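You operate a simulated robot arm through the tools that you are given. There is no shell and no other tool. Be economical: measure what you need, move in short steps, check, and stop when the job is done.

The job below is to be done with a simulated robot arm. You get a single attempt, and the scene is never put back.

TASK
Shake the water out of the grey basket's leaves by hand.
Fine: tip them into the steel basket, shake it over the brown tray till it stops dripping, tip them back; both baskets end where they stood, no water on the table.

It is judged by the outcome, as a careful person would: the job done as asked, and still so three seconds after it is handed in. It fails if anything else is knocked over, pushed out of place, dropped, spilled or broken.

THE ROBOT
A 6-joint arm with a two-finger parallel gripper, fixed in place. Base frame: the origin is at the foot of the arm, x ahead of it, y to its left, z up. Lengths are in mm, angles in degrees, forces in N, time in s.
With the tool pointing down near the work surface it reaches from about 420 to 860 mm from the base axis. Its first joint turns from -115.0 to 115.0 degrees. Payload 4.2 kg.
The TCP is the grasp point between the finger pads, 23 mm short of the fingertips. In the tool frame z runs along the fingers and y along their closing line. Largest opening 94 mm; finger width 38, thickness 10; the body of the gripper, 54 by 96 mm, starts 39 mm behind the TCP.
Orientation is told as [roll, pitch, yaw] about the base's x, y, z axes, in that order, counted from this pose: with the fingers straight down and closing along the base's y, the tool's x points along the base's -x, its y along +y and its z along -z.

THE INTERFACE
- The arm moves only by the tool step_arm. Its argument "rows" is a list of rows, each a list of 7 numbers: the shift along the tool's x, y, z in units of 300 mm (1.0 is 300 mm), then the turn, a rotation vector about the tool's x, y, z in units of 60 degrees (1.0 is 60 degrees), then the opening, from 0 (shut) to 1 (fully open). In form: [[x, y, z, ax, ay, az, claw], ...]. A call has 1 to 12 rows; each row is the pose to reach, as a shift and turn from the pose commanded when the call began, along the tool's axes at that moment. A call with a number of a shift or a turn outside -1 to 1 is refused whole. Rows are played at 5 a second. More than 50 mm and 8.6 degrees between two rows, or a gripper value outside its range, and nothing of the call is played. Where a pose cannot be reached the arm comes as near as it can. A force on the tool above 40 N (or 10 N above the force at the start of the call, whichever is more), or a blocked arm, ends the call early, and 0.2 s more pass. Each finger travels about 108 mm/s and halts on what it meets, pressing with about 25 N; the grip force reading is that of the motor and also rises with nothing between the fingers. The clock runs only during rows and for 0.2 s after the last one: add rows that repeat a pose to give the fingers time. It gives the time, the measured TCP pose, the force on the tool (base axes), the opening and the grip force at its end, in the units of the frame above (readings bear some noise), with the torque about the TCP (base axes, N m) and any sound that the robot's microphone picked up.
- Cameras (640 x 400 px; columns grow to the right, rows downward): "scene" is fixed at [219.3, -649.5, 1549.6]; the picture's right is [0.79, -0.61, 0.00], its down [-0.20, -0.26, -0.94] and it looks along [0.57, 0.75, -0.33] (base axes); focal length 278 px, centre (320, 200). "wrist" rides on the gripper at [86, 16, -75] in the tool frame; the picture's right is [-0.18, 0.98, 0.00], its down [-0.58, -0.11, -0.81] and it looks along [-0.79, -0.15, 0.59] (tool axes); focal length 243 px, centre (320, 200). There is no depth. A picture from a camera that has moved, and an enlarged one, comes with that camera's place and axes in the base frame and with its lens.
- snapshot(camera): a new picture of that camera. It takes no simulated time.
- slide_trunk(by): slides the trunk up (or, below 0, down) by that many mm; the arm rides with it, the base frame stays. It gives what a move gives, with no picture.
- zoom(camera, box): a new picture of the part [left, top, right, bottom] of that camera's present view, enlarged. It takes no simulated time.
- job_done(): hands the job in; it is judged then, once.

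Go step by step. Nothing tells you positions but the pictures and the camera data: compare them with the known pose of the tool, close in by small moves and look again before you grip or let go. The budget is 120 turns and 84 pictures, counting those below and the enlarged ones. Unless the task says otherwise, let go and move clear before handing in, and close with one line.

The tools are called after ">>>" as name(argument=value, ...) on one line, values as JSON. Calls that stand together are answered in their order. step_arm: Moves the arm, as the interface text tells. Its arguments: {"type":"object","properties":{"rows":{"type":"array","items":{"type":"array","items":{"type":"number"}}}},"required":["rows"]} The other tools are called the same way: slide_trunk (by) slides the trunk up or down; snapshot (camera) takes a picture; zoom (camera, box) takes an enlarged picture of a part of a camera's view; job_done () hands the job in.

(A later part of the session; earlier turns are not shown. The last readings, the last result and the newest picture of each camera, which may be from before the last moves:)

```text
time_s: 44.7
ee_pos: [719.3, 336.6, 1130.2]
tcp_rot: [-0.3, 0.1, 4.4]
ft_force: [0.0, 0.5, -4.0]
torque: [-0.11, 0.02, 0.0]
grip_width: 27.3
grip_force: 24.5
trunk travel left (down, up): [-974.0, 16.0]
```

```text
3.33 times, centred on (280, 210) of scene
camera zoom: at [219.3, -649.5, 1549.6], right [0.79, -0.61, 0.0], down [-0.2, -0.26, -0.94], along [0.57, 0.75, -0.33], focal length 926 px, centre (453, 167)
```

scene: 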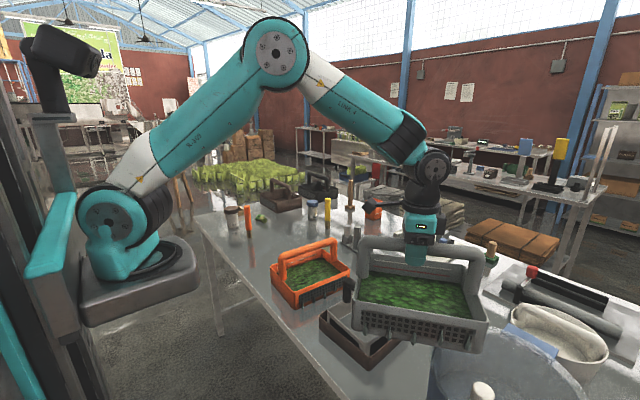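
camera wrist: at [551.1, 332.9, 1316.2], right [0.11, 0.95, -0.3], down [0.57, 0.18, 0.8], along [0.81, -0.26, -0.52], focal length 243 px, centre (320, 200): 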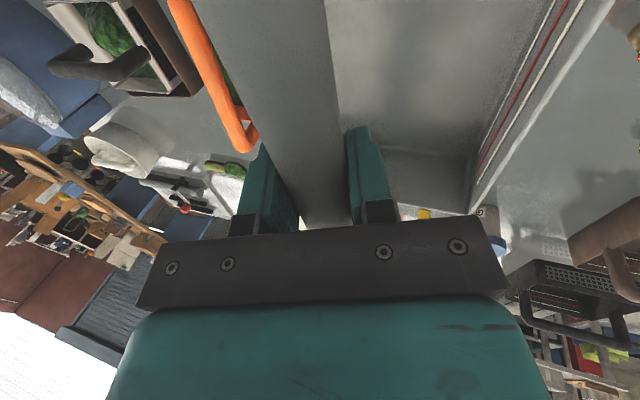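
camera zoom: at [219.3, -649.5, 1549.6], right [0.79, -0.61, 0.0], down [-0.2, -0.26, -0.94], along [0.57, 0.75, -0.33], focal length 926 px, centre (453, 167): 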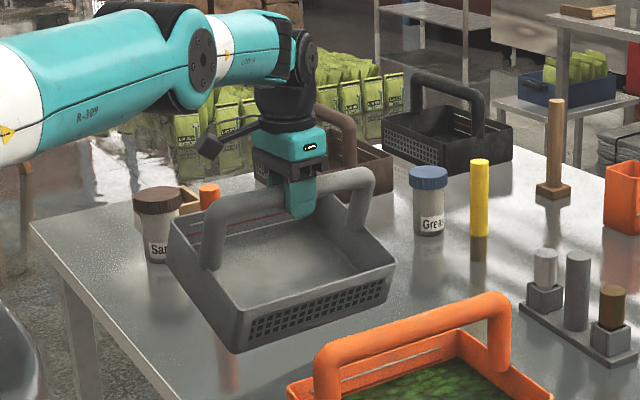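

>>> step_arm(rows=[[0, -0.008, 0.08, 0, 0, 0, 0], [0, -0.008, 0.16, 0, 0, 0, 0], [0, -0.008, 0.2, 0, 0, 0, 0], [0, -0.008, 0.21, 0, 0, 0, 0], [0, -0.008, 0.22, 0, 0, 0, 0], [0, -0.008, 0.23, 0, 0, 0, 0], [0, -0.008, 0.24, 0, 0, 0, 0], [0, -0.008, 0.25, 0, 0, 0, 0], [0, -0.008, 0.26, 0, 0, 0, 0], [0, -0.008, 0.27, 0, 0, 0, 0], [0, -0.008, 0.277, 0, 0, 0, 0], [0, -0.008, 0.277, 0, 0, 0, 0]])

>>> zoom(camera="scene", box=[220, 150, 340, 270])

```text
time_s: 47.3
ee_pos: [712.7, 327.4, 1051.2]
tcp_rot: [-0.2, 0.0, 4.4]
ft_force: [-0.7, 0.4, -1.7]
torque: [-0.11, -0.23, 0.05]
grip_width: 27.5
grip_force: 25.2
out of reach, approached as far as the arm can: row 3, 4, 5, 6, 7, 8, 9, 10, 11, 12
trunk travel left (down, up): [-974.0, 16.0]
```

```text
3.33 times, centred on (280, 210) of scene
camera zoom: at [219.3, -649.5, 1549.6], right [0.79, -0.61, 0.0], down [-0.2, -0.26, -0.94], along [0.57, 0.75, -0.33], focal length 926 px, centre (453, 167)
```

zoom: 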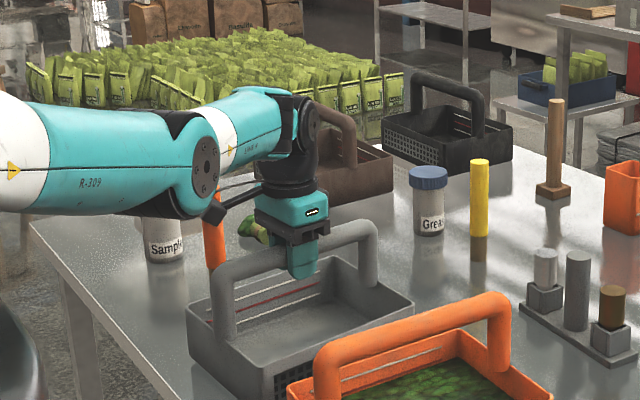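

The trunk is too high for that depth. I lift the arm, lower the trunk, and finish the approach.

>>> step_arm(rows=[[0, 0, -0.08, 0, 0, 0, 0], [0, 0, -0.17, 0, 0, 0, 0], [-0.013, 0.01, -0.25, 0, 0, 0, 0], [-0.026, 0.022, -0.27, 0, 0, 0, 0], [-0.026, 0.022, -0.27, 0, 0, 0, 0]])

>>> slide_trunk(by=-60)

```text
time_s: 48.5
ee_pos: [721.5, 337.5, 1133.2]
tcp_rot: [-0.3, 0.1, 4.4]
ft_force: [0.2, 0.0, -3.3]
torque: [0.0, 0.01, 0.0]
grip_width: 27.6
grip_force: 25.2
out of reach, approached as far as the arm can: row 2, 3
trunk travel left (down, up): [-974.0, 16.0]
```

```text
time_s: 49.5
ee_pos: [720.5, 336.4, 1072.1]
tcp_rot: [-0.2, 0.2, 4.3]
ft_force: [-0.1, 0.7, -3.8]
torque: [0.01, 0.07, 0.02]
grip_width: 27.4
grip_force: 24.9
trunk travel left (down, up): [-914.0, 76.0]
```

>>> step_arm(rows=[[0.003, -0.008, 0.03, 0, 0, 0, 0], [0.003, -0.008, 0.06, 0, 0, 0, 0], [0.003, -0.008, 0.075, 0, 0, 0, 0], [0.003, -0.008, 0.083, 0, 0, 0, 0], [0.003, -0.008, 0.085, 0, 0, 0, 0], [0.003, -0.008, 0.085, 0, 0, 0, 0]])

>>> zoom(camera="scene", box=[225, 195, 325, 275])

>>> snapshot(camera="wrist")

```text
time_s: 50.9
ee_pos: [719.7, 335.9, 1047.6]
tcp_rot: [-0.3, 0.1, 4.4]
ft_force: [0.4, 1.6, 3.0]
torque: [-0.04, 0.13, -0.01]
grip_width: 27.4
grip_force: 25.0
trunk travel left (down, up): [-914.0, 76.0]
```

```text
5.00 times, centred on (275, 235) of scene
camera zoom: at [219.3, -649.5, 1549.6], right [0.79, -0.61, 0.0], down [-0.2, -0.26, -0.94], along [0.57, 0.75, -0.33], focal length 1388 px, centre (545, 25)
```

zoom: 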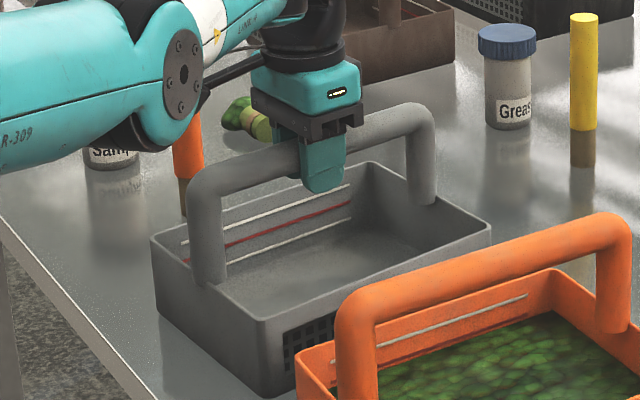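

```text
41 pictures are left
camera wrist: at [634.0, 345.1, 1120.6], right [0.11, 0.99, 0.0], down [0.59, -0.06, 0.81], along [0.8, -0.09, -0.59], focal length 243 px, centre (320, 200)
```

wrist: 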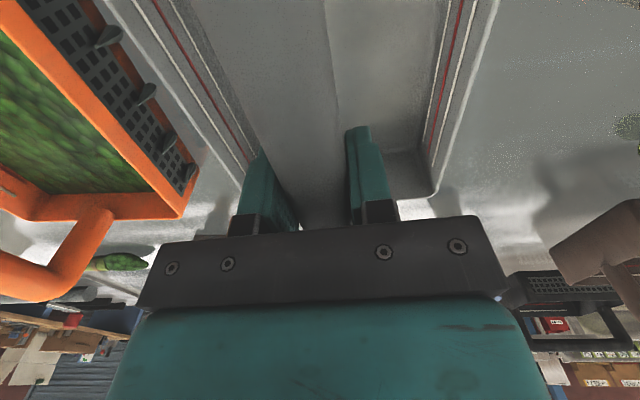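

The grey basket is back exactly on its original outline. I release and rise.

>>> step_arm(rows=[[0, 0, 0, 0, 0, 0, 0.4], [0, 0, 0, 0, 0, 0, 0.7], [0, 0, 0, 0, 0, 0, 1], [0, 0, 0, 0, 0, 0, 1], [0, 0, -0.12, 0, 0, 0, 1], [0, 0, -0.26, 0, 0, 0, 1], [0, 0, -0.3, 0, 0, 0, 1]])

>>> slide_trunk(by=70)

>>> zoom(camera="scene", box=[220, 190, 440, 380])

```text
time_s: 52.5
ee_pos: [718.0, 334.1, 1137.0]
tcp_rot: [-0.9, 0.1, 4.4]
ft_force: [-0.4, -1.5, -0.7]
torque: [-0.02, 0.02, -0.01]
grip_width: 93.9
grip_force: 0.0
out of reach, approached as far as the arm can: row 6
trunk travel left (down, up): [-914.0, 76.0]
```

```text
time_s: 53.6
ee_pos: [717.2, 334.2, 1206.8]
tcp_rot: [-0.8, 0.0, 4.4]
ft_force: [-0.3, -0.4, 0.0]
torque: [-0.01, 0.04, 0.0]
grip_width: 94.1
grip_force: 0.1
trunk travel left (down, up): [-984.0, 6.0]
```

```text
2.11 times, centred on (330, 285) of scene
camera zoom: at [219.3, -649.5, 1549.6], right [0.79, -0.61, 0.0], down [-0.2, -0.26, -0.94], along [0.57, 0.75, -0.33], focal length 584 px, centre (299, 21)
```

zoom: 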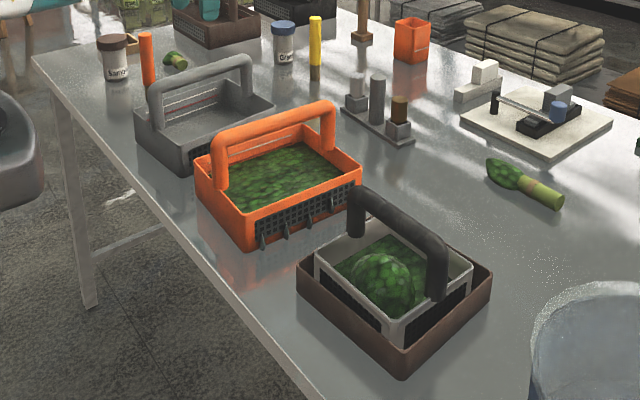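

The leaves are all in the steel basket and the table is clean. I go over to the steel handle, turning the gripper 90°.

>>> step_arm(rows=[[0.009, -0.114, 0, 0, 0, -0.09, 1], [0.018, -0.228, 0, 0, 0, -0.175, 1], [0.027, -0.342, 0, 0, 0, -0.26, 1], [0.035, -0.457, 0, 0, 0, -0.35, 1], [0.044, -0.571, 0, 0, 0, -0.44, 1], [0.053, -0.685, 0, 0, 0, -0.53, 1], [0.062, -0.8, 0, 0, 0, -0.615, 1], [0.07, -0.914, 0, 0, 0, -0.7, 1], [0.07, -0.914, 0, 0, 0, -0.7, 1]])

```text
time_s: 55.6
ee_pos: [795.9, 86.4, 1215.1]
tcp_rot: [-0.4, 1.1, 46.5]
ft_force: [0.2, -0.7, -0.5]
torque: [0.0, -0.04, 0.02]
grip_width: 94.1
grip_force: 0.1
out of reach, approached as far as the arm can: row 2, 3, 4, 5, 6, 7, 8, 9
trunk travel left (down, up): [-984.0, 6.0]
```

Positive yaw seems limited, so I turn the other way, to -90°.

>>> step_arm(rows=[[0.05, -0.005, 0, 0, 0, 0.125, 1], [0.105, -0.01, 0, 0, 0, 0.25, 1], [0.158, -0.014, 0, 0, 0, 0.375, 1], [0.21, -0.019, 0, 0, 0, 0.5, 1], [0.264, -0.024, 0, 0, 0, 0.625, 1], [0.317, -0.028, 0, 0, 0, 0.75, 1], [0.37, -0.033, 0, 0, 0, 0.875, 1], [0.423, -0.038, 0, 0, 0, 1.0, 1], [0.423, -0.038, 0, 0, 0, 1.0, 1]])

```text
time_s: 57.6
ee_pos: [817.5, 1.6, 1217.7]
tcp_rot: [-1.2, 0.2, -13.8]
ft_force: [-0.4, -0.5, -0.4]
torque: [-0.01, -0.03, 0.02]
grip_width: 94.0
grip_force: 0.1
out of reach, approached as far as the arm can: row 1, 2, 3, 4, 5, 6, 7, 8, 9
trunk travel left (down, up): [-984.0, 6.0]
```

>>> step_arm(rows=[[0.1, 0, 0, 0, 0, 0, 1], [0.2, 0, 0, 0, 0, 0, 1], [0.3, 0, 0, 0, 0, 0, 1], [0.3, 0, 0, 0, 0, 0, 1]])

>>> snapshot(camera="scene")

```text
time_s: 58.6
ee_pos: [806.9, 49.7, 1217.1]
tcp_rot: [-1.1, 0.1, -13.7]
ft_force: [0.7, -0.6, 0.2]
torque: [0.0, 0.0, -0.02]
grip_width: 94.0
grip_force: 0.0
out of reach, approached as far as the arm can: row 1, 2, 3, 4
trunk travel left (down, up): [-984.0, 6.0]
```

```text
39 pictures are left
```

scene: 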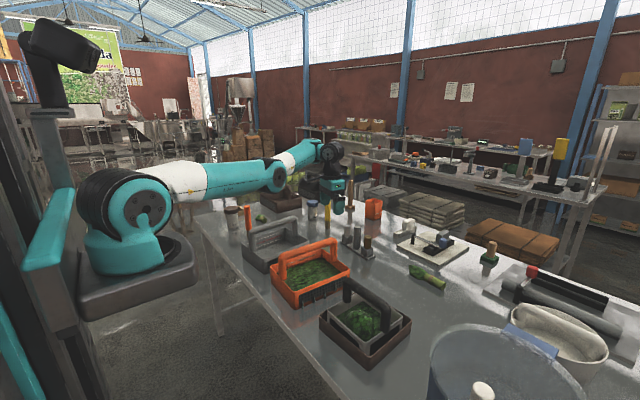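

The elbow is caught in the straight or sagging configuration. A downward tangential move should bend it the right way, and there's room above the orange handle.

>>> step_arm(rows=[[0, 0, 0.1, 0, 0, 0, 1], [0, 0, 0.2, 0, 0, 0, 1], [0, 0, 0.3, 0, 0, 0, 1], [0.08, 0, 0.3, 0, 0, 0, 1], [0.16, 0, 0.3, 0, 0, 0, 1], [0.24, 0, 0.3, 0, 0, 0, 1], [0.24, 0, 0.3, 0, 0, 0, 1]])

>>> snapshot(camera="scene")

```text
time_s: 60.4
ee_pos: [782.7, 78.8, 1150.9]
tcp_rot: [2.9, -6.2, -13.8]
ft_force: [0.0, -0.4, -1.0]
torque: [-0.03, 0.0, -0.02]
grip_width: 93.9
grip_force: 0.1
out of reach, approached as far as the arm can: row 1, 2, 3, 4, 5
trunk travel left (down, up): [-984.0, 6.0]
stopped in row 7: the arm was blocked; the commanded pose is now the measured one
```

```text
38 pictures are left
```

scene: 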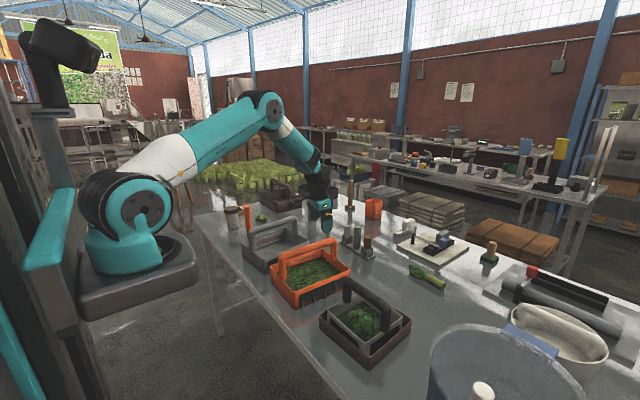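

The elbow is up again and nothing was touched. I realign and move toward the steel basket.

>>> step_arm(rows=[[0.03, -0.04, -0.05, 0.02, 0.025, 0, 1], [0.07, -0.1, -0.1, 0.04, 0.05, 0, 1], [0.12, -0.18, -0.167, 0.06, 0.075, 0, 1], [0.17, -0.26, -0.167, 0.072, 0.088, 0, 1], [0.206, -0.322, -0.167, 0.072, 0.088, 0, 1], [0.206, -0.322, -0.167, 0.072, 0.088, 0, 1]])

```text
time_s: 61.8
ee_pos: [691.2, -2.3, 1189.7]
tcp_rot: [-1.4, -0.8, -13.8]
ft_force: [0.5, -0.3, 1.1]
torque: [0.0, -0.01, -0.01]
grip_width: 94.1
grip_force: 0.1
trunk travel left (down, up): [-984.0, 6.0]
```

>>> step_arm(rows=[[-0.027, -0.072, 0, 0, 0, 0.11, 1], [-0.055, -0.144, 0, 0, 0, 0.22, 1], [-0.083, -0.215, 0, 0, 0, 0.33, 1], [-0.11, -0.287, 0, 0, 0, 0.44, 1], [-0.138, -0.359, 0, 0, 0, 0.55, 1], [-0.165, -0.43, 0, 0, 0, 0.66, 1], [-0.193, -0.5, 0, 0, 0, 0.77, 1], [-0.22, -0.574, 0, 0, 0, 0.88, 1], [-0.248, -0.646, 0, 0, 0, 1.0, 1], [-0.248, -0.646, 0, 0, 0, 1.0, 1]])

```text
time_s: 64.0
ee_pos: [720.3, -205.7, 1196.4]
tcp_rot: [0.0, -1.5, -73.9]
ft_force: [0.0, 0.0, -0.1]
torque: [0.0, 0.04, 0.04]
grip_width: 94.0
grip_force: 0.0
trunk travel left (down, up): [-984.0, 6.0]
```

>>> step_arm(rows=[[0, -0.011, 0.05, 0.012, 0.003, 0.13, 1], [-0.004, -0.011, 0.15, 0.024, 0.007, 0.268, 1], [-0.004, -0.011, 0.28, 0.024, 0.007, 0.268, 1], [-0.004, -0.011, 0.28, 0.024, 0.007, 0.268, 1]])

>>> snapshot(camera="wrist")

>>> zoom(camera="scene", box=[290, 180, 450, 380])

```text
time_s: 65.0
ee_pos: [717.6, -209.1, 1111.1]
tcp_rot: [-1.0, -1.3, -89.8]
ft_force: [0.5, 0.1, 0.1]
torque: [-0.01, -0.02, -0.02]
grip_width: 94.3
grip_force: 0.0
trunk travel left (down, up): [-984.0, 6.0]
```

```text
37 pictures are left
camera wrist: at [736.3, -120.2, 1182.6], right [0.98, -0.18, -0.01], down [-0.09, -0.56, 0.82], along [-0.16, -0.81, -0.57], focal length 243 px, centre (320, 200)
```

wrist: 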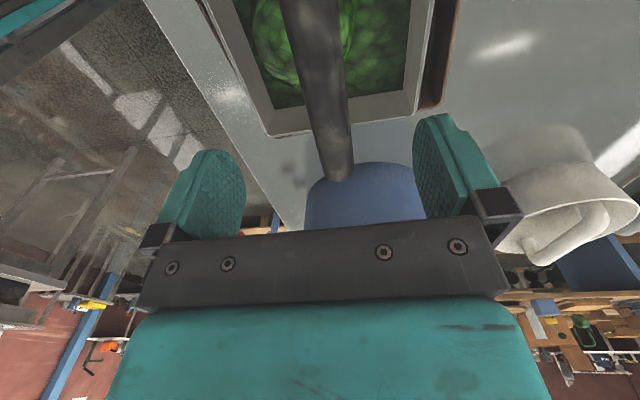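

```text
2.00 times, centred on (370, 280) of scene
camera zoom: at [219.3, -649.5, 1549.6], right [0.79, -0.61, 0.0], down [-0.2, -0.26, -0.94], along [0.57, 0.75, -0.33], focal length 555 px, centre (220, 40)
```

zoom: 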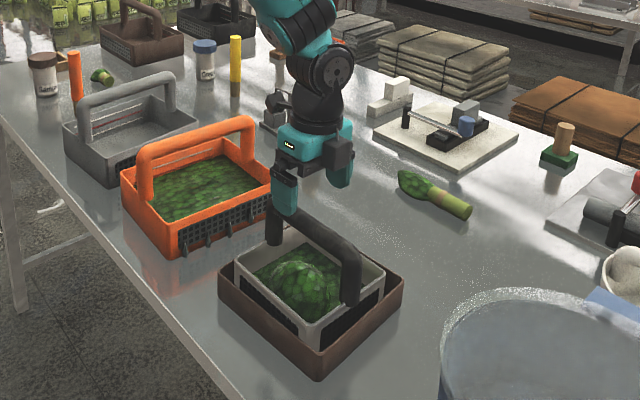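

The handle is centred between the fingers, so I descend and close.

>>> step_arm(rows=[[0, 0, 0.1, 0, 0, 0, 1], [0, 0, 0.2, 0, 0, 0, 1], [0, 0, 0.257, 0, 0, 0, 1], [0, 0, 0.257, 0, 0, 0, 1]])

>>> zoom(camera="scene", box=[310, 230, 420, 370])

```text
time_s: 66.0
ee_pos: [715.5, -213.5, 1033.4]
tcp_rot: [-1.0, -1.2, -89.9]
ft_force: [0.1, -0.1, 0.8]
torque: [0.01, 0.02, -0.01]
grip_width: 94.3
grip_force: 0.1
trunk travel left (down, up): [-984.0, 6.0]
```

```text
2.86 times, centred on (365, 300) of scene
camera zoom: at [219.3, -649.5, 1549.6], right [0.79, -0.61, 0.0], down [-0.2, -0.26, -0.94], along [0.57, 0.75, -0.33], focal length 793 px, centre (191, -86)
```

zoom: 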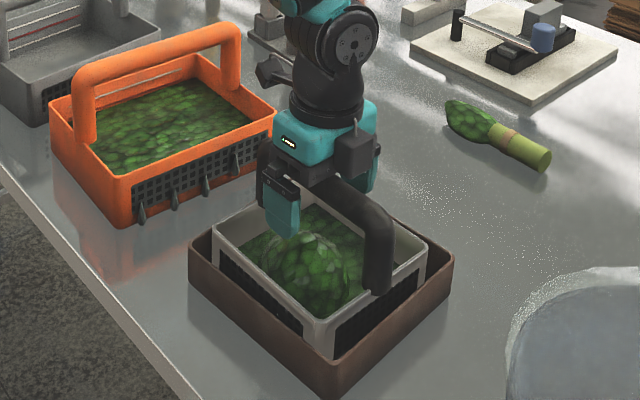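

>>> step_arm(rows=[[0.013, 0.005, 0.257, 0.02, 0.017, 0, 1], [0.013, 0.005, 0, 0.02, 0.017, 0, 1]])

```text
refused: row 1 steps farther than a row can; nothing moved
```

>>> step_arm(rows=[[0.013, 0.005, 0, 0.02, 0.017, 0, 1], [0.013, 0.005, 0, 0.02, 0.017, 0, 1], [0.013, 0.005, 0, 0.02, 0.017, 0, 0.5], [0.013, 0.005, 0, 0.02, 0.017, 0, 0.3], [0.013, 0.005, 0, 0.02, 0.017, 0, 0.1], [0.013, 0.005, 0, 0.02, 0.017, 0, 0], [0.013, 0.005, 0, 0.02, 0.017, 0, 0], [0.013, 0.005, 0, 0.02, 0.017, 0, 0]])

>>> zoom(camera="scene", box=[310, 230, 420, 370])

```text
time_s: 67.8
ee_pos: [716.7, -208.5, 1033.4]
tcp_rot: [-2.3, -0.3, -89.9]
ft_force: [1.5, 0.3, 0.1]
torque: [0.01, 0.0, 0.01]
grip_width: 27.4
grip_force: 25.3
trunk travel left (down, up): [-984.0, 6.0]
```

```text
2.86 times, centred on (365, 300) of scene
camera zoom: at [219.3, -649.5, 1549.6], right [0.79, -0.61, 0.0], down [-0.2, -0.26, -0.94], along [0.57, 0.75, -0.33], focal length 793 px, centre (191, -86)
```

zoom: 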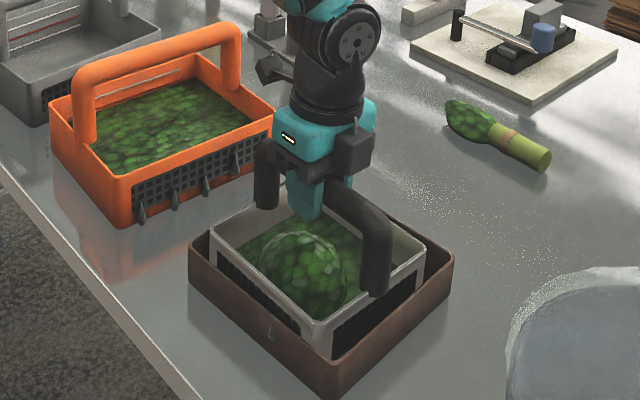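

Gripped. I lift a little so the basket's bottom stays low over the tray.

>>> step_arm(rows=[[0, 0, -0.03, 0, 0, 0, 0], [0, 0, -0.08, 0, 0, 0, 0], [0, 0, -0.13, 0, 0, 0, 0], [0, 0, -0.17, 0, 0, 0, 0], [0, 0, -0.17, 0, 0, 0, 0]])

>>> zoom(camera="scene", box=[310, 230, 420, 370])

```text
time_s: 69.0
ee_pos: [718.8, -208.6, 1082.9]
tcp_rot: [-2.4, -0.2, -89.9]
ft_force: [-0.5, 0.4, -5.6]
torque: [0.02, -0.02, -0.02]
grip_width: 27.6
grip_force: 25.4
trunk travel left (down, up): [-984.0, 6.0]
```

```text
2.86 times, centred on (365, 300) of scene
camera zoom: at [219.3, -649.5, 1549.6], right [0.79, -0.61, 0.0], down [-0.2, -0.26, -0.94], along [0.57, 0.75, -0.33], focal length 793 px, centre (191, -86)
```

zoom: 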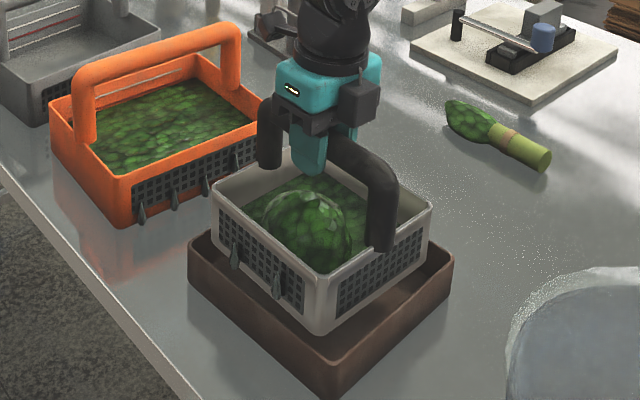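

The drops show on the steel basket's sides. I shake it up and down over the tray.

>>> step_arm(rows=[[0, 0, -0.07, 0, 0, 0, 0], [0, 0, 0.05, 0, 0, 0, 0], [0, 0, -0.08, 0, 0, 0, 0], [0, 0, 0.06, 0, 0, 0, 0], [0, 0, -0.08, 0, 0, 0, 0], [0, 0, 0.06, 0, 0, 0, 0], [0, 0, -0.08, 0, 0, 0, 0], [0, 0, 0.06, 0, 0, 0, 0], [0, 0, -0.08, 0, 0, 0, 0], [0, 0, 0.06, 0, 0, 0, 0], [0, 0, -0.04, 0, 0, 0, 0], [0, 0, 0, 0, 0, 0, 0]])

>>> zoom(camera="scene", box=[310, 230, 420, 370])

```text
time_s: 71.6
ee_pos: [717.5, -207.8, 1084.4]
tcp_rot: [-2.3, -0.3, -89.9]
ft_force: [-0.5, 0.8, -5.0]
torque: [0.0, -0.03, -0.02]
grip_width: 27.3
grip_force: 25.2
trunk travel left (down, up): [-984.0, 6.0]
```

```text
2.86 times, centred on (365, 300) of scene
camera zoom: at [219.3, -649.5, 1549.6], right [0.79, -0.61, 0.0], down [-0.2, -0.26, -0.94], along [0.57, 0.75, -0.33], focal length 793 px, centre (191, -86)
```

zoom: 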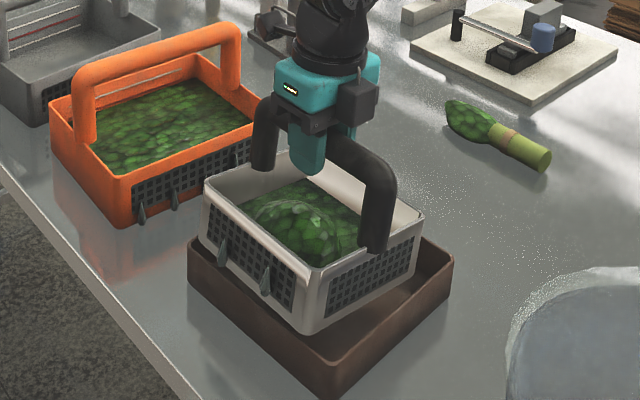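

>>> step_arm(rows=[[0, 0, -0.1, 0, 0, 0, 0], [0, 0, 0.066, 0, 0, 0, 0], [0, 0, -0.1, 0, 0, 0, 0], [0, 0, 0.066, 0, 0, 0, 0], [0, 0, -0.1, 0, 0, 0, 0], [0, 0, 0.066, 0, 0, 0, 0], [0, 0, -0.1, 0, 0, 0, 0], [0, 0, 0.066, 0, 0, 0, 0], [0, 0, -0.1, 0, 0, 0, 0], [0, 0, 0.066, 0, 0, 0, 0], [0, 0, -0.1, 0, 0, 0, 0], [0, 0, 0, 0, 0, 0, 0]])

>>> zoom(camera="scene", box=[310, 230, 420, 370])

```text
time_s: 74.2
ee_pos: [717.1, -210.2, 1083.1]
tcp_rot: [-2.4, -0.3, -89.9]
ft_force: [-0.5, 1.0, -4.9]
torque: [-0.01, -0.05, -0.01]
grip_width: 27.6
grip_force: 25.4
trunk travel left (down, up): [-984.0, 6.0]
```

```text
2.86 times, centred on (365, 300) of scene
camera zoom: at [219.3, -649.5, 1549.6], right [0.79, -0.61, 0.0], down [-0.2, -0.26, -0.94], along [0.57, 0.75, -0.33], focal length 793 px, centre (191, -86)
```

zoom: 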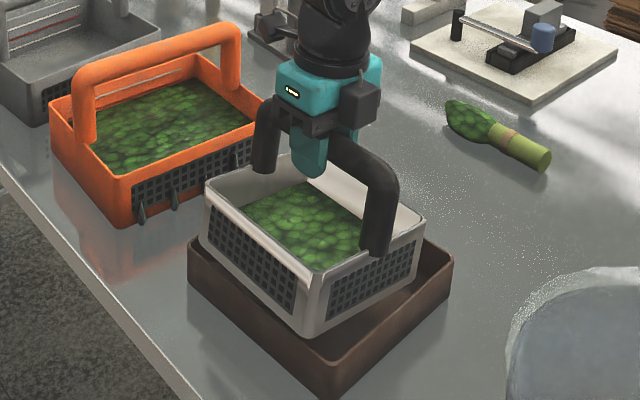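

The drops are gone from the visible faces. I shake once more to be sure, then check.

>>> step_arm(rows=[[0, 0, -0.06, 0, 0, 0, 0], [0, 0, 0.09, 0, 0, 0, 0], [0, 0, -0.06, 0, 0, 0, 0], [0, 0, 0.09, 0, 0, 0, 0], [0, 0, -0.06, 0, 0, 0, 0], [0, 0, 0.09, 0, 0, 0, 0], [0, 0, -0.06, 0, 0, 0, 0], [0, 0, 0.09, 0, 0, 0, 0], [0, 0, -0.06, 0, 0, 0, 0], [0, 0, 0, 0, 0, 0, 0], [0, 0, 0, 0, 0, 0, 0], [0, 0, 0, 0, 0, 0, 0]])

>>> step_arm(rows=[[0, 0, 0, 0, 0, 0, 0], [0, 0, 0, 0, 0, 0, 0], [0, 0, 0, 0, 0, 0, 0], [0, 0, 0, 0, 0, 0, 0], [0, 0, 0, 0, 0, 0, 0], [0, 0, 0, 0, 0, 0, 0], [0, 0, 0, 0, 0, 0, 0], [0, 0, 0, 0, 0, 0, 0]])

>>> zoom(camera="scene", box=[320, 260, 410, 360])

>>> snapshot(camera="wrist")

```text
time_s: 76.8
ee_pos: [718.6, -209.5, 1086.3]
tcp_rot: [-2.3, -0.3, -89.9]
ft_force: [0.9, 0.4, -4.8]
torque: [0.01, -0.06, -0.05]
grip_width: 27.4
grip_force: 25.0
trunk travel left (down, up): [-984.0, 6.0]
```

```text
time_s: 78.6
ee_pos: [720.1, -210.0, 1086.6]
tcp_rot: [-2.4, -0.4, -89.9]
ft_force: [0.6, 0.0, -4.4]
torque: [-0.01, -0.08, -0.03]
grip_width: 27.2
grip_force: 25.2
trunk travel left (down, up): [-984.0, 6.0]
```

```text
4.00 times, centred on (365, 310) of scene
camera zoom: at [219.3, -649.5, 1549.6], right [0.79, -0.61, 0.0], down [-0.2, -0.26, -0.94], along [0.57, 0.75, -0.33], focal length 1111 px, centre (140, -240)
```

zoom: 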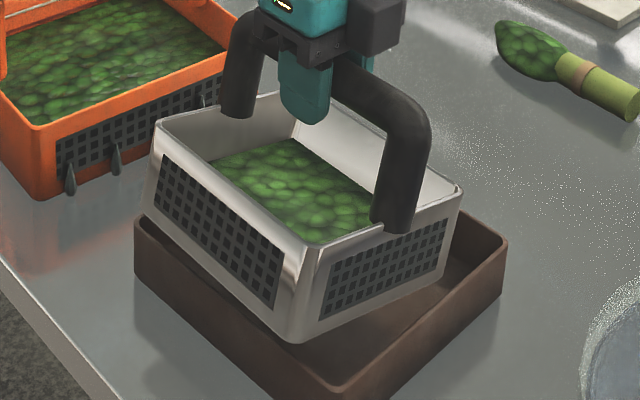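

```text
29 pictures are left
camera wrist: at [739.0, -122.2, 1158.5], right [0.98, -0.18, -0.04], down [-0.08, -0.58, 0.81], along [-0.17, -0.8, -0.58], focal length 243 px, centre (320, 200)
```

wrist: 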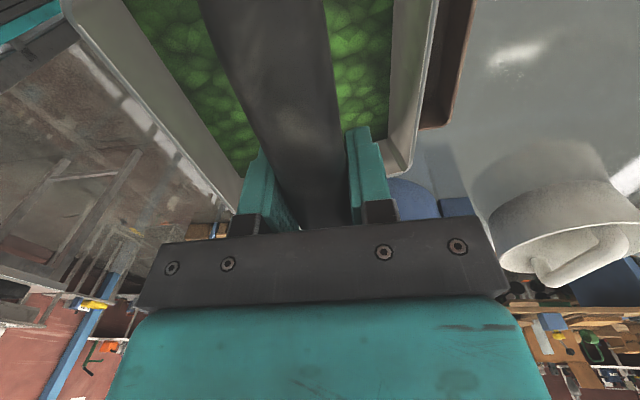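

No drops and no dripping after the wait, so the leaves are shaken out. I lift the steel basket to carrying height and check its other faces and the tray.

>>> step_arm(rows=[[0, 0, -0.05, -0.02, 0, 0, 0], [0, 0, -0.14, -0.04, 0, 0, 0], [0, 0, -0.25, -0.04, 0, 0, 0], [0, 0, -0.36, -0.04, 0, 0, 0], [0, 0, -0.45, -0.04, 0, 0, 0], [0, 0, -0.49, -0.04, 0, 0, 0], [0, 0, -0.49, -0.04, 0, 0, 0]])

>>> zoom(camera="scene", box=[290, 180, 450, 380])

```text
time_s: 80.2
ee_pos: [724.6, -208.2, 1229.7]
tcp_rot: [0.2, -0.3, -89.9]
ft_force: [0.2, 0.2, -5.3]
torque: [-0.02, -0.1, -0.01]
grip_width: 27.3
grip_force: 24.7
trunk travel left (down, up): [-984.0, 6.0]
```

```text
2.00 times, centred on (370, 280) of scene
camera zoom: at [219.3, -649.5, 1549.6], right [0.79, -0.61, 0.0], down [-0.2, -0.26, -0.94], along [0.57, 0.75, -0.33], focal length 555 px, centre (220, 40)
```

zoom: 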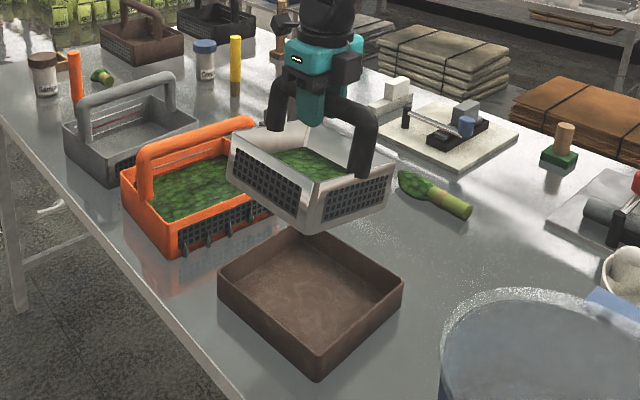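

The tray caught the water and the table is dry. I carry the steel basket toward the grey one.

>>> step_arm(rows=[[0.03, -0.005, 0, 0, 0, -0.03, 0], [0.11, -0.018, 0, 0, 0, -0.09, 0], [0.22, -0.037, 0, 0, 0, -0.18, 0], [0.34, -0.057, 0, 0, 0, -0.28, 0], [0.46, -0.077, 0, 0, 0, -0.38, 0], [0.58, -0.097, 0, 0, 0, -0.48, 0], [0.67, -0.112, 0, 0, 0, -0.555, 0], [0.7, -0.117, 0, 0, 0, -0.583, 0]])

```text
time_s: 82.0
ee_pos: [688.4, -0.4, 1230.3]
tcp_rot: [-0.1, -0.2, -54.9]
ft_force: [-0.1, 0.4, -5.1]
torque: [0.02, -0.03, -0.03]
grip_width: 27.3
grip_force: 24.5
trunk travel left (down, up): [-984.0, 6.0]
```

>>> step_arm(rows=[[0.03, 0.017, -0.01, 0, 0, -0.02, 0], [0.11, 0.064, -0.02, 0, 0, -0.07, 0], [0.22, 0.128, -0.02, 0, 0, -0.14, 0], [0.34, 0.197, -0.02, 0, 0, -0.22, 0], [0.46, 0.267, -0.02, 0, 0, -0.3, 0], [0.58, 0.336, -0.02, 0, 0, -0.375, 0], [0.7, 0.406, -0.02, 0, 0, -0.45, 0], [0.81, 0.47, -0.02, 0, 0, -0.52, 0], [0.89, 0.516, -0.02, 0, 0, -0.575, 0], [0.926, 0.537, -0.02, 0, 0, -0.597, 0], [0.926, 0.537, -0.02, 0, 0, -0.597, 0]])

>>> snapshot(camera="scene")

```text
time_s: 84.4
ee_pos: [663.1, 321.9, 1233.1]
tcp_rot: [-0.3, -0.2, -19.1]
ft_force: [0.1, -0.7, -4.9]
torque: [0.05, 0.02, 0.02]
grip_width: 27.5
grip_force: 24.9
trunk travel left (down, up): [-984.0, 6.0]
```

```text
27 pictures are left
```

scene: 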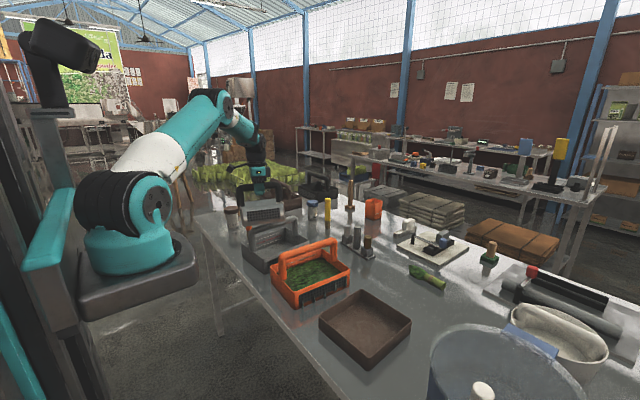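

>>> step_arm(rows=[[-0.008, 0.008, -0.02, -0.04, -0.04, 0, 0], [-0.016, 0.016, -0.035, -0.09, -0.09, 0, 0], [-0.024, 0.024, -0.05, -0.14, -0.14, 0, 0], [-0.03, 0.03, -0.07, -0.2, -0.2, 0, 0], [-0.038, 0.038, -0.085, -0.25, -0.25, 0, 0], [-0.046, 0.046, -0.1, -0.31, -0.31, 0, 0], [-0.054, 0.054, -0.107, -0.354, -0.354, 0, 0], [-0.054, 0.054, -0.107, -0.354, -0.354, 0, 0]])

>>> zoom(camera="scene", box=[200, 130, 340, 290])

```text
time_s: 86.2
ee_pos: [681.4, 331.9, 1266.8]
tcp_rot: [22.0, -21.0, -23.3]
ft_force: [0.3, 0.0, -4.8]
torque: [0.01, 0.17, -0.01]
grip_width: 27.4
grip_force: 24.8
trunk travel left (down, up): [-984.0, 6.0]
```

```text
2.50 times, centred on (270, 210) of scene
camera zoom: at [219.3, -649.5, 1549.6], right [0.79, -0.61, 0.0], down [-0.2, -0.26, -0.94], along [0.57, 0.75, -0.33], focal length 694 px, centre (445, 175)
```

zoom: 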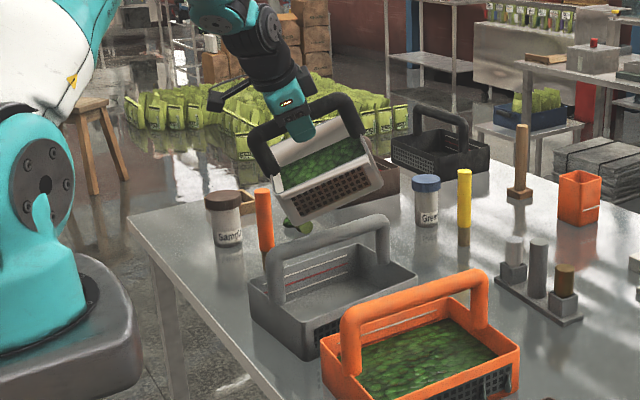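

>>> step_arm(rows=[[-0.02, 0.02, 0.008, -0.04, -0.04, 0, 0], [-0.045, 0.045, 0.016, -0.08, -0.08, 0, 0], [-0.068, 0.068, 0.025, -0.118, -0.118, 0, 0], [-0.07, 0.07, 0.037, -0.157, -0.157, 0, 0], [-0.072, 0.072, 0.049, -0.197, -0.197, 0, 0], [-0.073, 0.073, 0.06, -0.236, -0.236, 0, 0], [-0.073, 0.073, 0.06, -0.236, -0.236, 0, 0]])

>>> zoom(camera="scene", box=[220, 140, 340, 280])

```text
time_s: 87.8
ee_pos: [714.1, 348.1, 1265.9]
tcp_rot: [40.0, -33.2, -31.3]
ft_force: [0.4, 0.5, -4.1]
torque: [-0.04, 0.18, 0.04]
grip_width: 27.2
grip_force: 24.8
trunk travel left (down, up): [-984.0, 6.0]
```

```text
2.86 times, centred on (280, 210) of scene
camera zoom: at [219.3, -649.5, 1549.6], right [0.79, -0.61, 0.0], down [-0.2, -0.26, -0.94], along [0.57, 0.75, -0.33], focal length 793 px, centre (434, 171)
```

zoom: 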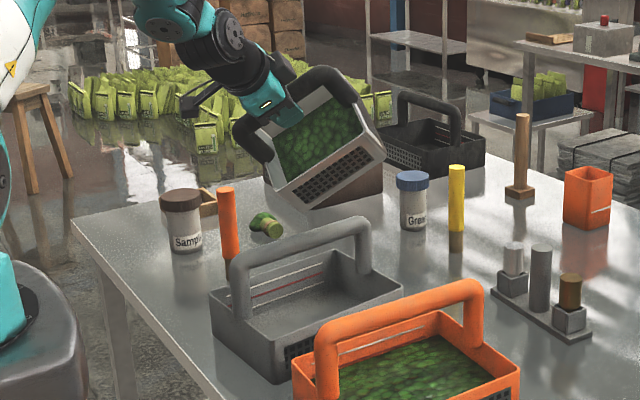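

Lip is over the grey basket as predicted. I tilt on to 70°.

>>> step_arm(rows=[[0.03, -0.03, -0.006, -0.059, -0.059, 0, 0], [0.059, -0.059, -0.012, -0.118, -0.118, 0, 0], [0.092, -0.092, -0.021, -0.177, -0.177, 0, 0], [0.125, -0.125, -0.03, -0.236, -0.236, 0, 0], [0.125, -0.125, -0.03, -0.236, -0.236, 0, 0], [0.125, -0.125, -0.03, -0.236, -0.236, 0, 0]])

>>> zoom(camera="scene", box=[220, 140, 340, 280])

```text
time_s: 89.2
ee_pos: [678.4, 328.4, 1231.8]
tcp_rot: [62.9, -42.0, -45.2]
ft_force: [0.6, 0.2, -2.5]
torque: [-0.09, 0.13, 0.01]
grip_width: 27.4
grip_force: 24.8
trunk travel left (down, up): [-984.0, 6.0]
```

```text
2.86 times, centred on (280, 210) of scene
camera zoom: at [219.3, -649.5, 1549.6], right [0.79, -0.61, 0.0], down [-0.2, -0.26, -0.94], along [0.57, 0.75, -0.33], focal length 793 px, centre (434, 171)
```

zoom: 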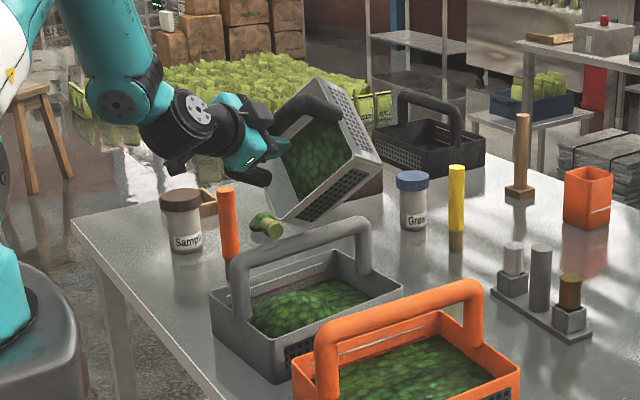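

Leaves are landing in the grey basket. I continue to about 95°.

>>> step_arm(rows=[[0.03, -0.03, -0.024, -0.059, -0.059, 0, 0], [0.06, -0.06, -0.047, -0.118, -0.118, 0, 0], [0.083, -0.083, -0.071, -0.177, -0.177, 0, 0], [0.105, -0.105, -0.095, -0.236, -0.236, 0, 0], [0.128, -0.128, -0.115, -0.295, -0.295, 0, 0], [0.152, -0.152, -0.134, -0.354, -0.354, 0, 0], [0.152, -0.152, -0.134, -0.354, -0.354, 0, 0], [0.152, -0.152, -0.134, -0.354, -0.354, 0, 0]])

>>> zoom(camera="scene", box=[220, 140, 340, 280])

```text
time_s: 91.0
ee_pos: [667.0, 344.6, 1185.8]
tcp_rot: [104.1, -44.4, -74.1]
ft_force: [0.4, -0.4, -3.3]
torque: [-0.04, 0.17, 0.0]
grip_width: 27.1
grip_force: 24.8
out of reach, approached as far as the arm can: row 5, 6, 7, 8
trunk travel left (down, up): [-984.0, 6.0]
```

```text
2.86 times, centred on (280, 210) of scene
camera zoom: at [219.3, -649.5, 1549.6], right [0.79, -0.61, 0.0], down [-0.2, -0.26, -0.94], along [0.57, 0.75, -0.33], focal length 793 px, centre (434, 171)
```

zoom: 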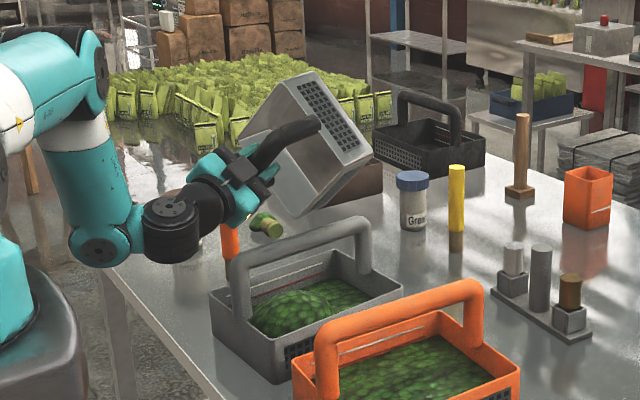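

>>> snapshot(camera="wrist")

>>> snapshot(camera="scene")

```text
22 pictures are left
camera wrist: at [578.4, 382.3, 1122.9], right [-0.38, 0.45, 0.81], down [-0.55, -0.81, 0.19], along [0.74, -0.38, 0.56], focal length 243 px, centre (320, 200)
```

wrist: 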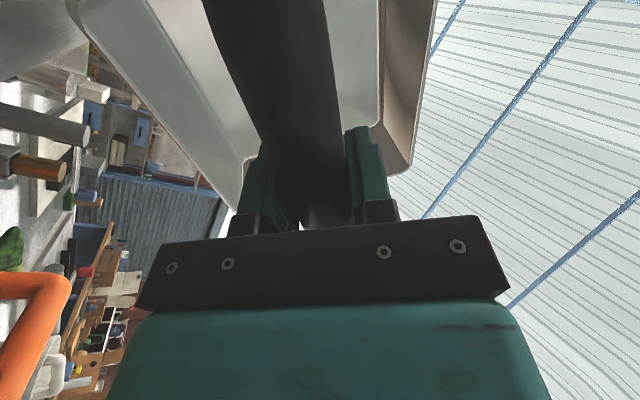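

```text
21 pictures are left
```

scene: 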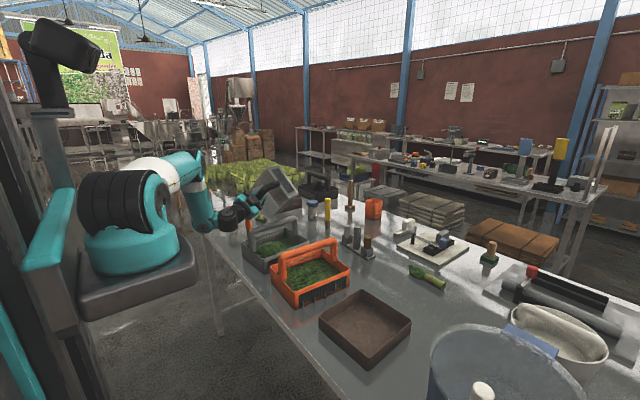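

The steel basket is empty and all the leaves are in the grey basket. I reverse the tilt along the same path.

>>> step_arm(rows=[[-0.05, 0.025, 0.012, 0.04, 0.04, 0, 0], [-0.09, 0.04, 0.02, 0.1, 0.1, 0, 0], [-0.12, 0.05, 0.03, 0.17, 0.17, 0, 0], [-0.14, 0.055, 0.035, 0.24, 0.24, 0, 0], [-0.152, 0.059, 0.037, 0.3, 0.3, 0, 0], [-0.152, 0.059, 0.037, 0.354, 0.354, 0, 0], [-0.152, 0.059, 0.037, 0.354, 0.354, 0, 0]])

>>> zoom(camera="scene", box=[200, 130, 360, 290])

```text
time_s: 92.6
ee_pos: [679.2, 329.2, 1230.8]
tcp_rot: [62.6, -42.0, -45.1]
ft_force: [0.0, -0.4, -2.8]
torque: [-0.02, 0.13, 0.01]
grip_width: 27.4
grip_force: 25.3
trunk travel left (down, up): [-984.0, 6.0]
```

```text
2.50 times, centred on (280, 210) of scene
camera zoom: at [219.3, -649.5, 1549.6], right [0.79, -0.61, 0.0], down [-0.2, -0.26, -0.94], along [0.57, 0.75, -0.33], focal length 694 px, centre (420, 175)
```

zoom: 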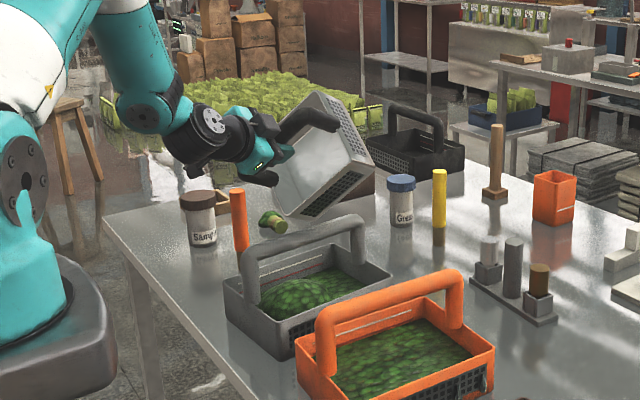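

>>> step_arm(rows=[[-0.03, 0.03, -0.02, 0.04, 0.04, 0, 0], [-0.055, 0.055, -0.05, 0.11, 0.11, 0, 0], [-0.059, 0.059, -0.08, 0.19, 0.19, 0, 0], [-0.059, 0.059, -0.101, 0.275, 0.275, 0, 0], [-0.059, 0.059, -0.101, 0.36, 0.36, 0, 0], [-0.059, 0.059, -0.101, 0.45, 0.45, 0, 0], [-0.059, 0.059, -0.101, 0.54, 0.54, 0, 0], [-0.059, 0.059, -0.101, 0.63, 0.63, 0, 0], [-0.059, 0.059, -0.101, 0.707, 0.707, 0, 0], [-0.059, 0.059, -0.101, 0.707, 0.707, 0, 0]])

```text
time_s: 94.8
ee_pos: [660.3, 322.9, 1262.8]
tcp_rot: [7.0, -7.3, -19.5]
ft_force: [-0.8, 1.0, -3.3]
torque: [0.02, 0.04, -0.01]
grip_width: 27.2
grip_force: 24.3
trunk travel left (down, up): [-984.0, 6.0]
```

>>> step_arm(rows=[[0, 0, 0, 0.06, 0.06, 0, 0], [0, 0, 0, 0.118, 0.118, 0, 0], [0, 0, 0, 0.118, 0.118, 0, 0]])

>>> snapshot(camera="wrist")

```text
time_s: 95.6
ee_pos: [661.9, 321.9, 1264.9]
tcp_rot: [-0.1, -0.2, -19.0]
ft_force: [0.0, -0.6, -2.8]
torque: [0.02, 0.02, 0.01]
grip_width: 27.5
grip_force: 25.1
trunk travel left (down, up): [-984.0, 6.0]
```

```text
19 pictures are left
camera wrist: at [586.6, 365.8, 1336.7], right [0.5, 0.87, 0.0], down [0.51, -0.29, 0.81], along [0.7, -0.4, -0.59], focal length 243 px, centre (320, 200)
```

wrist: 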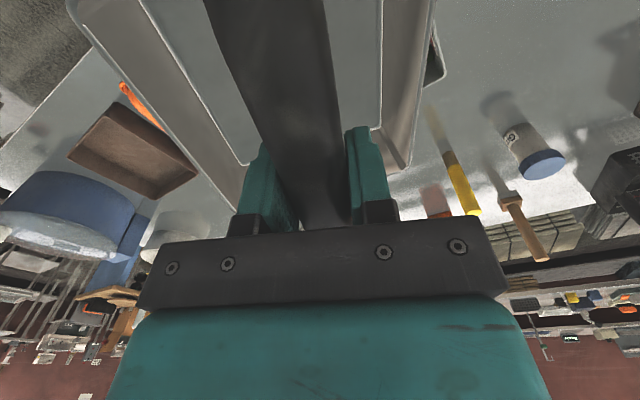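

Grey basket done. I carry the empty steel basket back to the tray. It is about 15° off in the grip, and I'll correct that before lowering.

>>> step_arm(rows=[[-0.018, -0.04, 0, 0, 0, 0.02, 0], [-0.06, -0.135, 0.01, 0, 0, 0.08, 0], [-0.11, -0.25, 0.02, 0, 0, 0.15, 0], [-0.165, -0.37, 0.03, 0, 0, 0.22, 0], [-0.22, -0.49, 0.04, 0, 0, 0.3, 0], [-0.275, -0.615, 0.05, 0, 0, 0.37, 0], [-0.33, -0.74, 0.06, 0, 0, 0.45, 0], [-0.38, -0.86, 0.067, 0, 0, 0.52, 0], [-0.42, -0.945, 0.067, 0, 0, 0.575, 0], [-0.438, -0.985, 0.067, 0, 0, 0.6, 0], [-0.438, -0.985, 0.067, 0, 0, 0.6, 0]])

```text
time_s: 98.0
ee_pos: [688.6, -2.2, 1244.2]
tcp_rot: [0.1, -0.2, -55.1]
ft_force: [-0.2, -1.4, -2.0]
torque: [0.03, -0.05, 0.04]
grip_width: 27.5
grip_force: 25.0
trunk travel left (down, up): [-984.0, 6.0]
```

>>> step_arm(rows=[[-0.03, -0.015, 0, 0, 0, 0.03, 0], [-0.1, -0.05, 0.01, 0, 0, 0.1, 0], [-0.2, -0.103, 0.02, 0, 0, 0.19, 0], [-0.31, -0.16, 0.03, 0, 0, 0.29, 0], [-0.42, -0.215, 0.04, 0, 0, 0.4, 0], [-0.52, -0.267, 0.05, 0, 0, 0.49, 0], [-0.59, -0.303, 0.063, 0, 0, 0.555, 0], [-0.616, -0.316, 0.063, 0, 0, 0.58, 0], [-0.616, -0.316, 0.063, 0, 0, 0.58, 0]])

>>> step_arm(rows=[[0, 0, 0, -0.06, 0, 0, 0], [0, 0, 0, -0.13, 0, 0, 0], [0, 0, 0, -0.2, 0, 0, 0], [0, 0, 0, -0.25, 0, 0, 0], [0, 0, 0, -0.25, 0, 0, 0]])

>>> zoom(camera="scene", box=[290, 180, 450, 380])

>>> snapshot(camera="wrist")

```text
time_s: 100.0
ee_pos: [718.7, -208.4, 1228.3]
tcp_rot: [0.2, -0.2, -90.0]
ft_force: [0.5, 0.7, -2.9]
torque: [0.04, -0.05, -0.03]
grip_width: 27.1
grip_force: 24.9
trunk travel left (down, up): [-984.0, 6.0]
```

```text
time_s: 101.2
ee_pos: [716.8, -206.7, 1227.5]
tcp_rot: [15.2, -0.2, -89.9]
ft_force: [0.6, 0.2, -1.6]
torque: [-0.01, -0.03, -0.04]
grip_width: 27.6
grip_force: 24.8
trunk travel left (down, up): [-984.0, 6.0]
```

```text
2.00 times, centred on (370, 280) of scene
camera zoom: at [219.3, -649.5, 1549.6], right [0.79, -0.61, 0.0], down [-0.2, -0.26, -0.94], along [0.57, 0.75, -0.33], focal length 555 px, centre (220, 40)
```

zoom: 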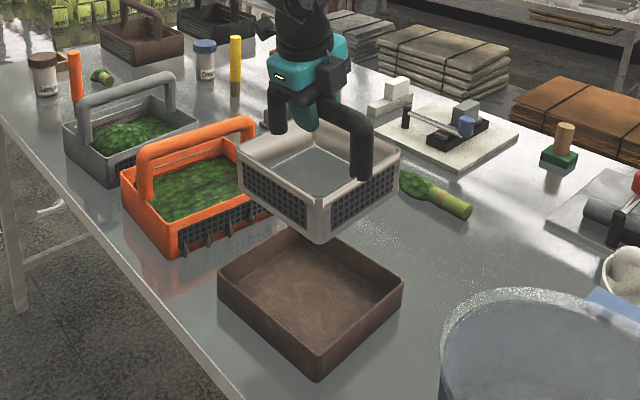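

```text
17 pictures are left
camera wrist: at [714.0, -119.1, 1302.1], right [0.95, -0.18, 0.26], down [-0.32, -0.58, 0.75], along [0.01, -0.79, -0.61], focal length 243 px, centre (320, 200)
```

wrist: 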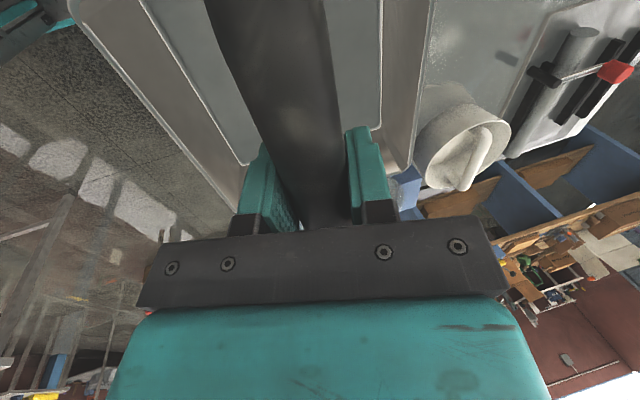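

>>> step_arm(rows=[[-0.002, -0.02, 0.09, 0, 0, 0, 0], [-0.004, -0.045, 0.19, 0, 0, 0, 0], [-0.004, -0.07, 0.29, 0, 0, 0, 0], [-0.004, -0.092, 0.379, 0, 0, 0, 0], [-0.004, -0.092, 0.379, 0, 0, 0, 0]])

>>> zoom(camera="scene", box=[310, 220, 430, 370])

```text
time_s: 102.4
ee_pos: [719.3, -207.9, 1110.6]
tcp_rot: [15.2, -0.2, -89.9]
ft_force: [0.0, -0.3, -3.0]
torque: [-0.01, 0.03, -0.01]
grip_width: 27.3
grip_force: 25.0
trunk travel left (down, up): [-984.0, 6.0]
```

```text
2.67 times, centred on (370, 295) of scene
camera zoom: at [219.3, -649.5, 1549.6], right [0.79, -0.61, 0.0], down [-0.2, -0.26, -0.94], along [0.57, 0.75, -0.33], focal length 740 px, centre (187, -53)
```

zoom: 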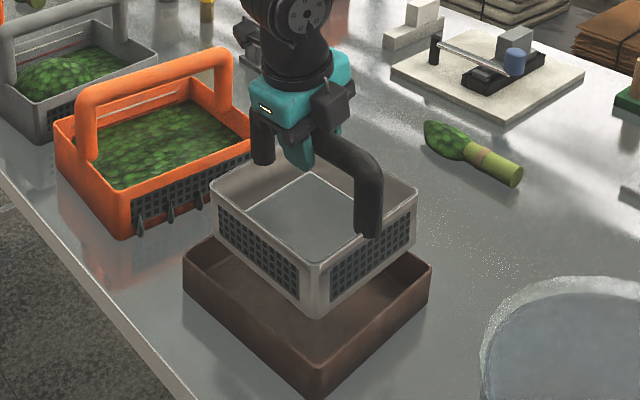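

The basket hangs nearly level over the tray, about 3° over-corrected. I trim that and lower it slowly.

>>> step_arm(rows=[[0, -0.01, 0.04, 0.025, 0, 0, 0], [0, -0.028, 0.1, 0.05, 0, 0, 0], [0, -0.043, 0.16, 0.05, 0, 0, 0], [0, -0.052, 0.195, 0.05, 0, 0, 0], [0, -0.058, 0.218, 0.05, 0, 0, 0], [0, -0.062, 0.232, 0.05, 0, 0, 0], [0, -0.065, 0.241, 0.05, 0, 0, 0], [0, -0.066, 0.245, 0.05, 0, 0, 0], [0, -0.066, 0.245, 0.05, 0, 0, 0]])

>>> zoom(camera="scene", box=[300, 265, 430, 375])

```text
time_s: 104.4
ee_pos: [722.5, -208.7, 1034.7]
tcp_rot: [12.4, -0.3, -89.9]
ft_force: [1.1, -0.9, 7.0]
torque: [0.56, 0.01, -0.01]
grip_width: 27.4
grip_force: 25.9
trunk travel left (down, up): [-984.0, 6.0]
```

```text
3.64 times, centred on (365, 320) of scene
camera zoom: at [219.3, -649.5, 1549.6], right [0.79, -0.61, 0.0], down [-0.2, -0.26, -0.94], along [0.57, 0.75, -0.33], focal length 1010 px, centre (156, -236)
```

zoom: 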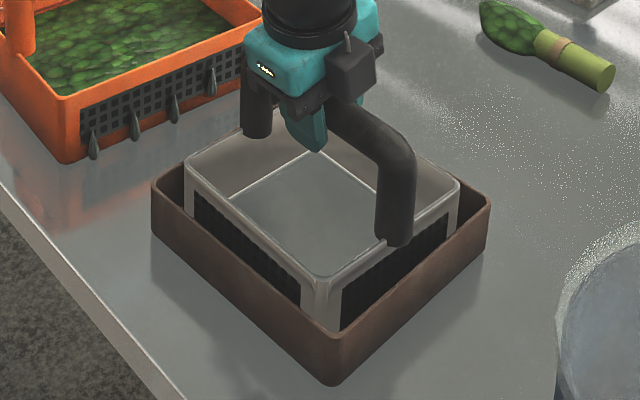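

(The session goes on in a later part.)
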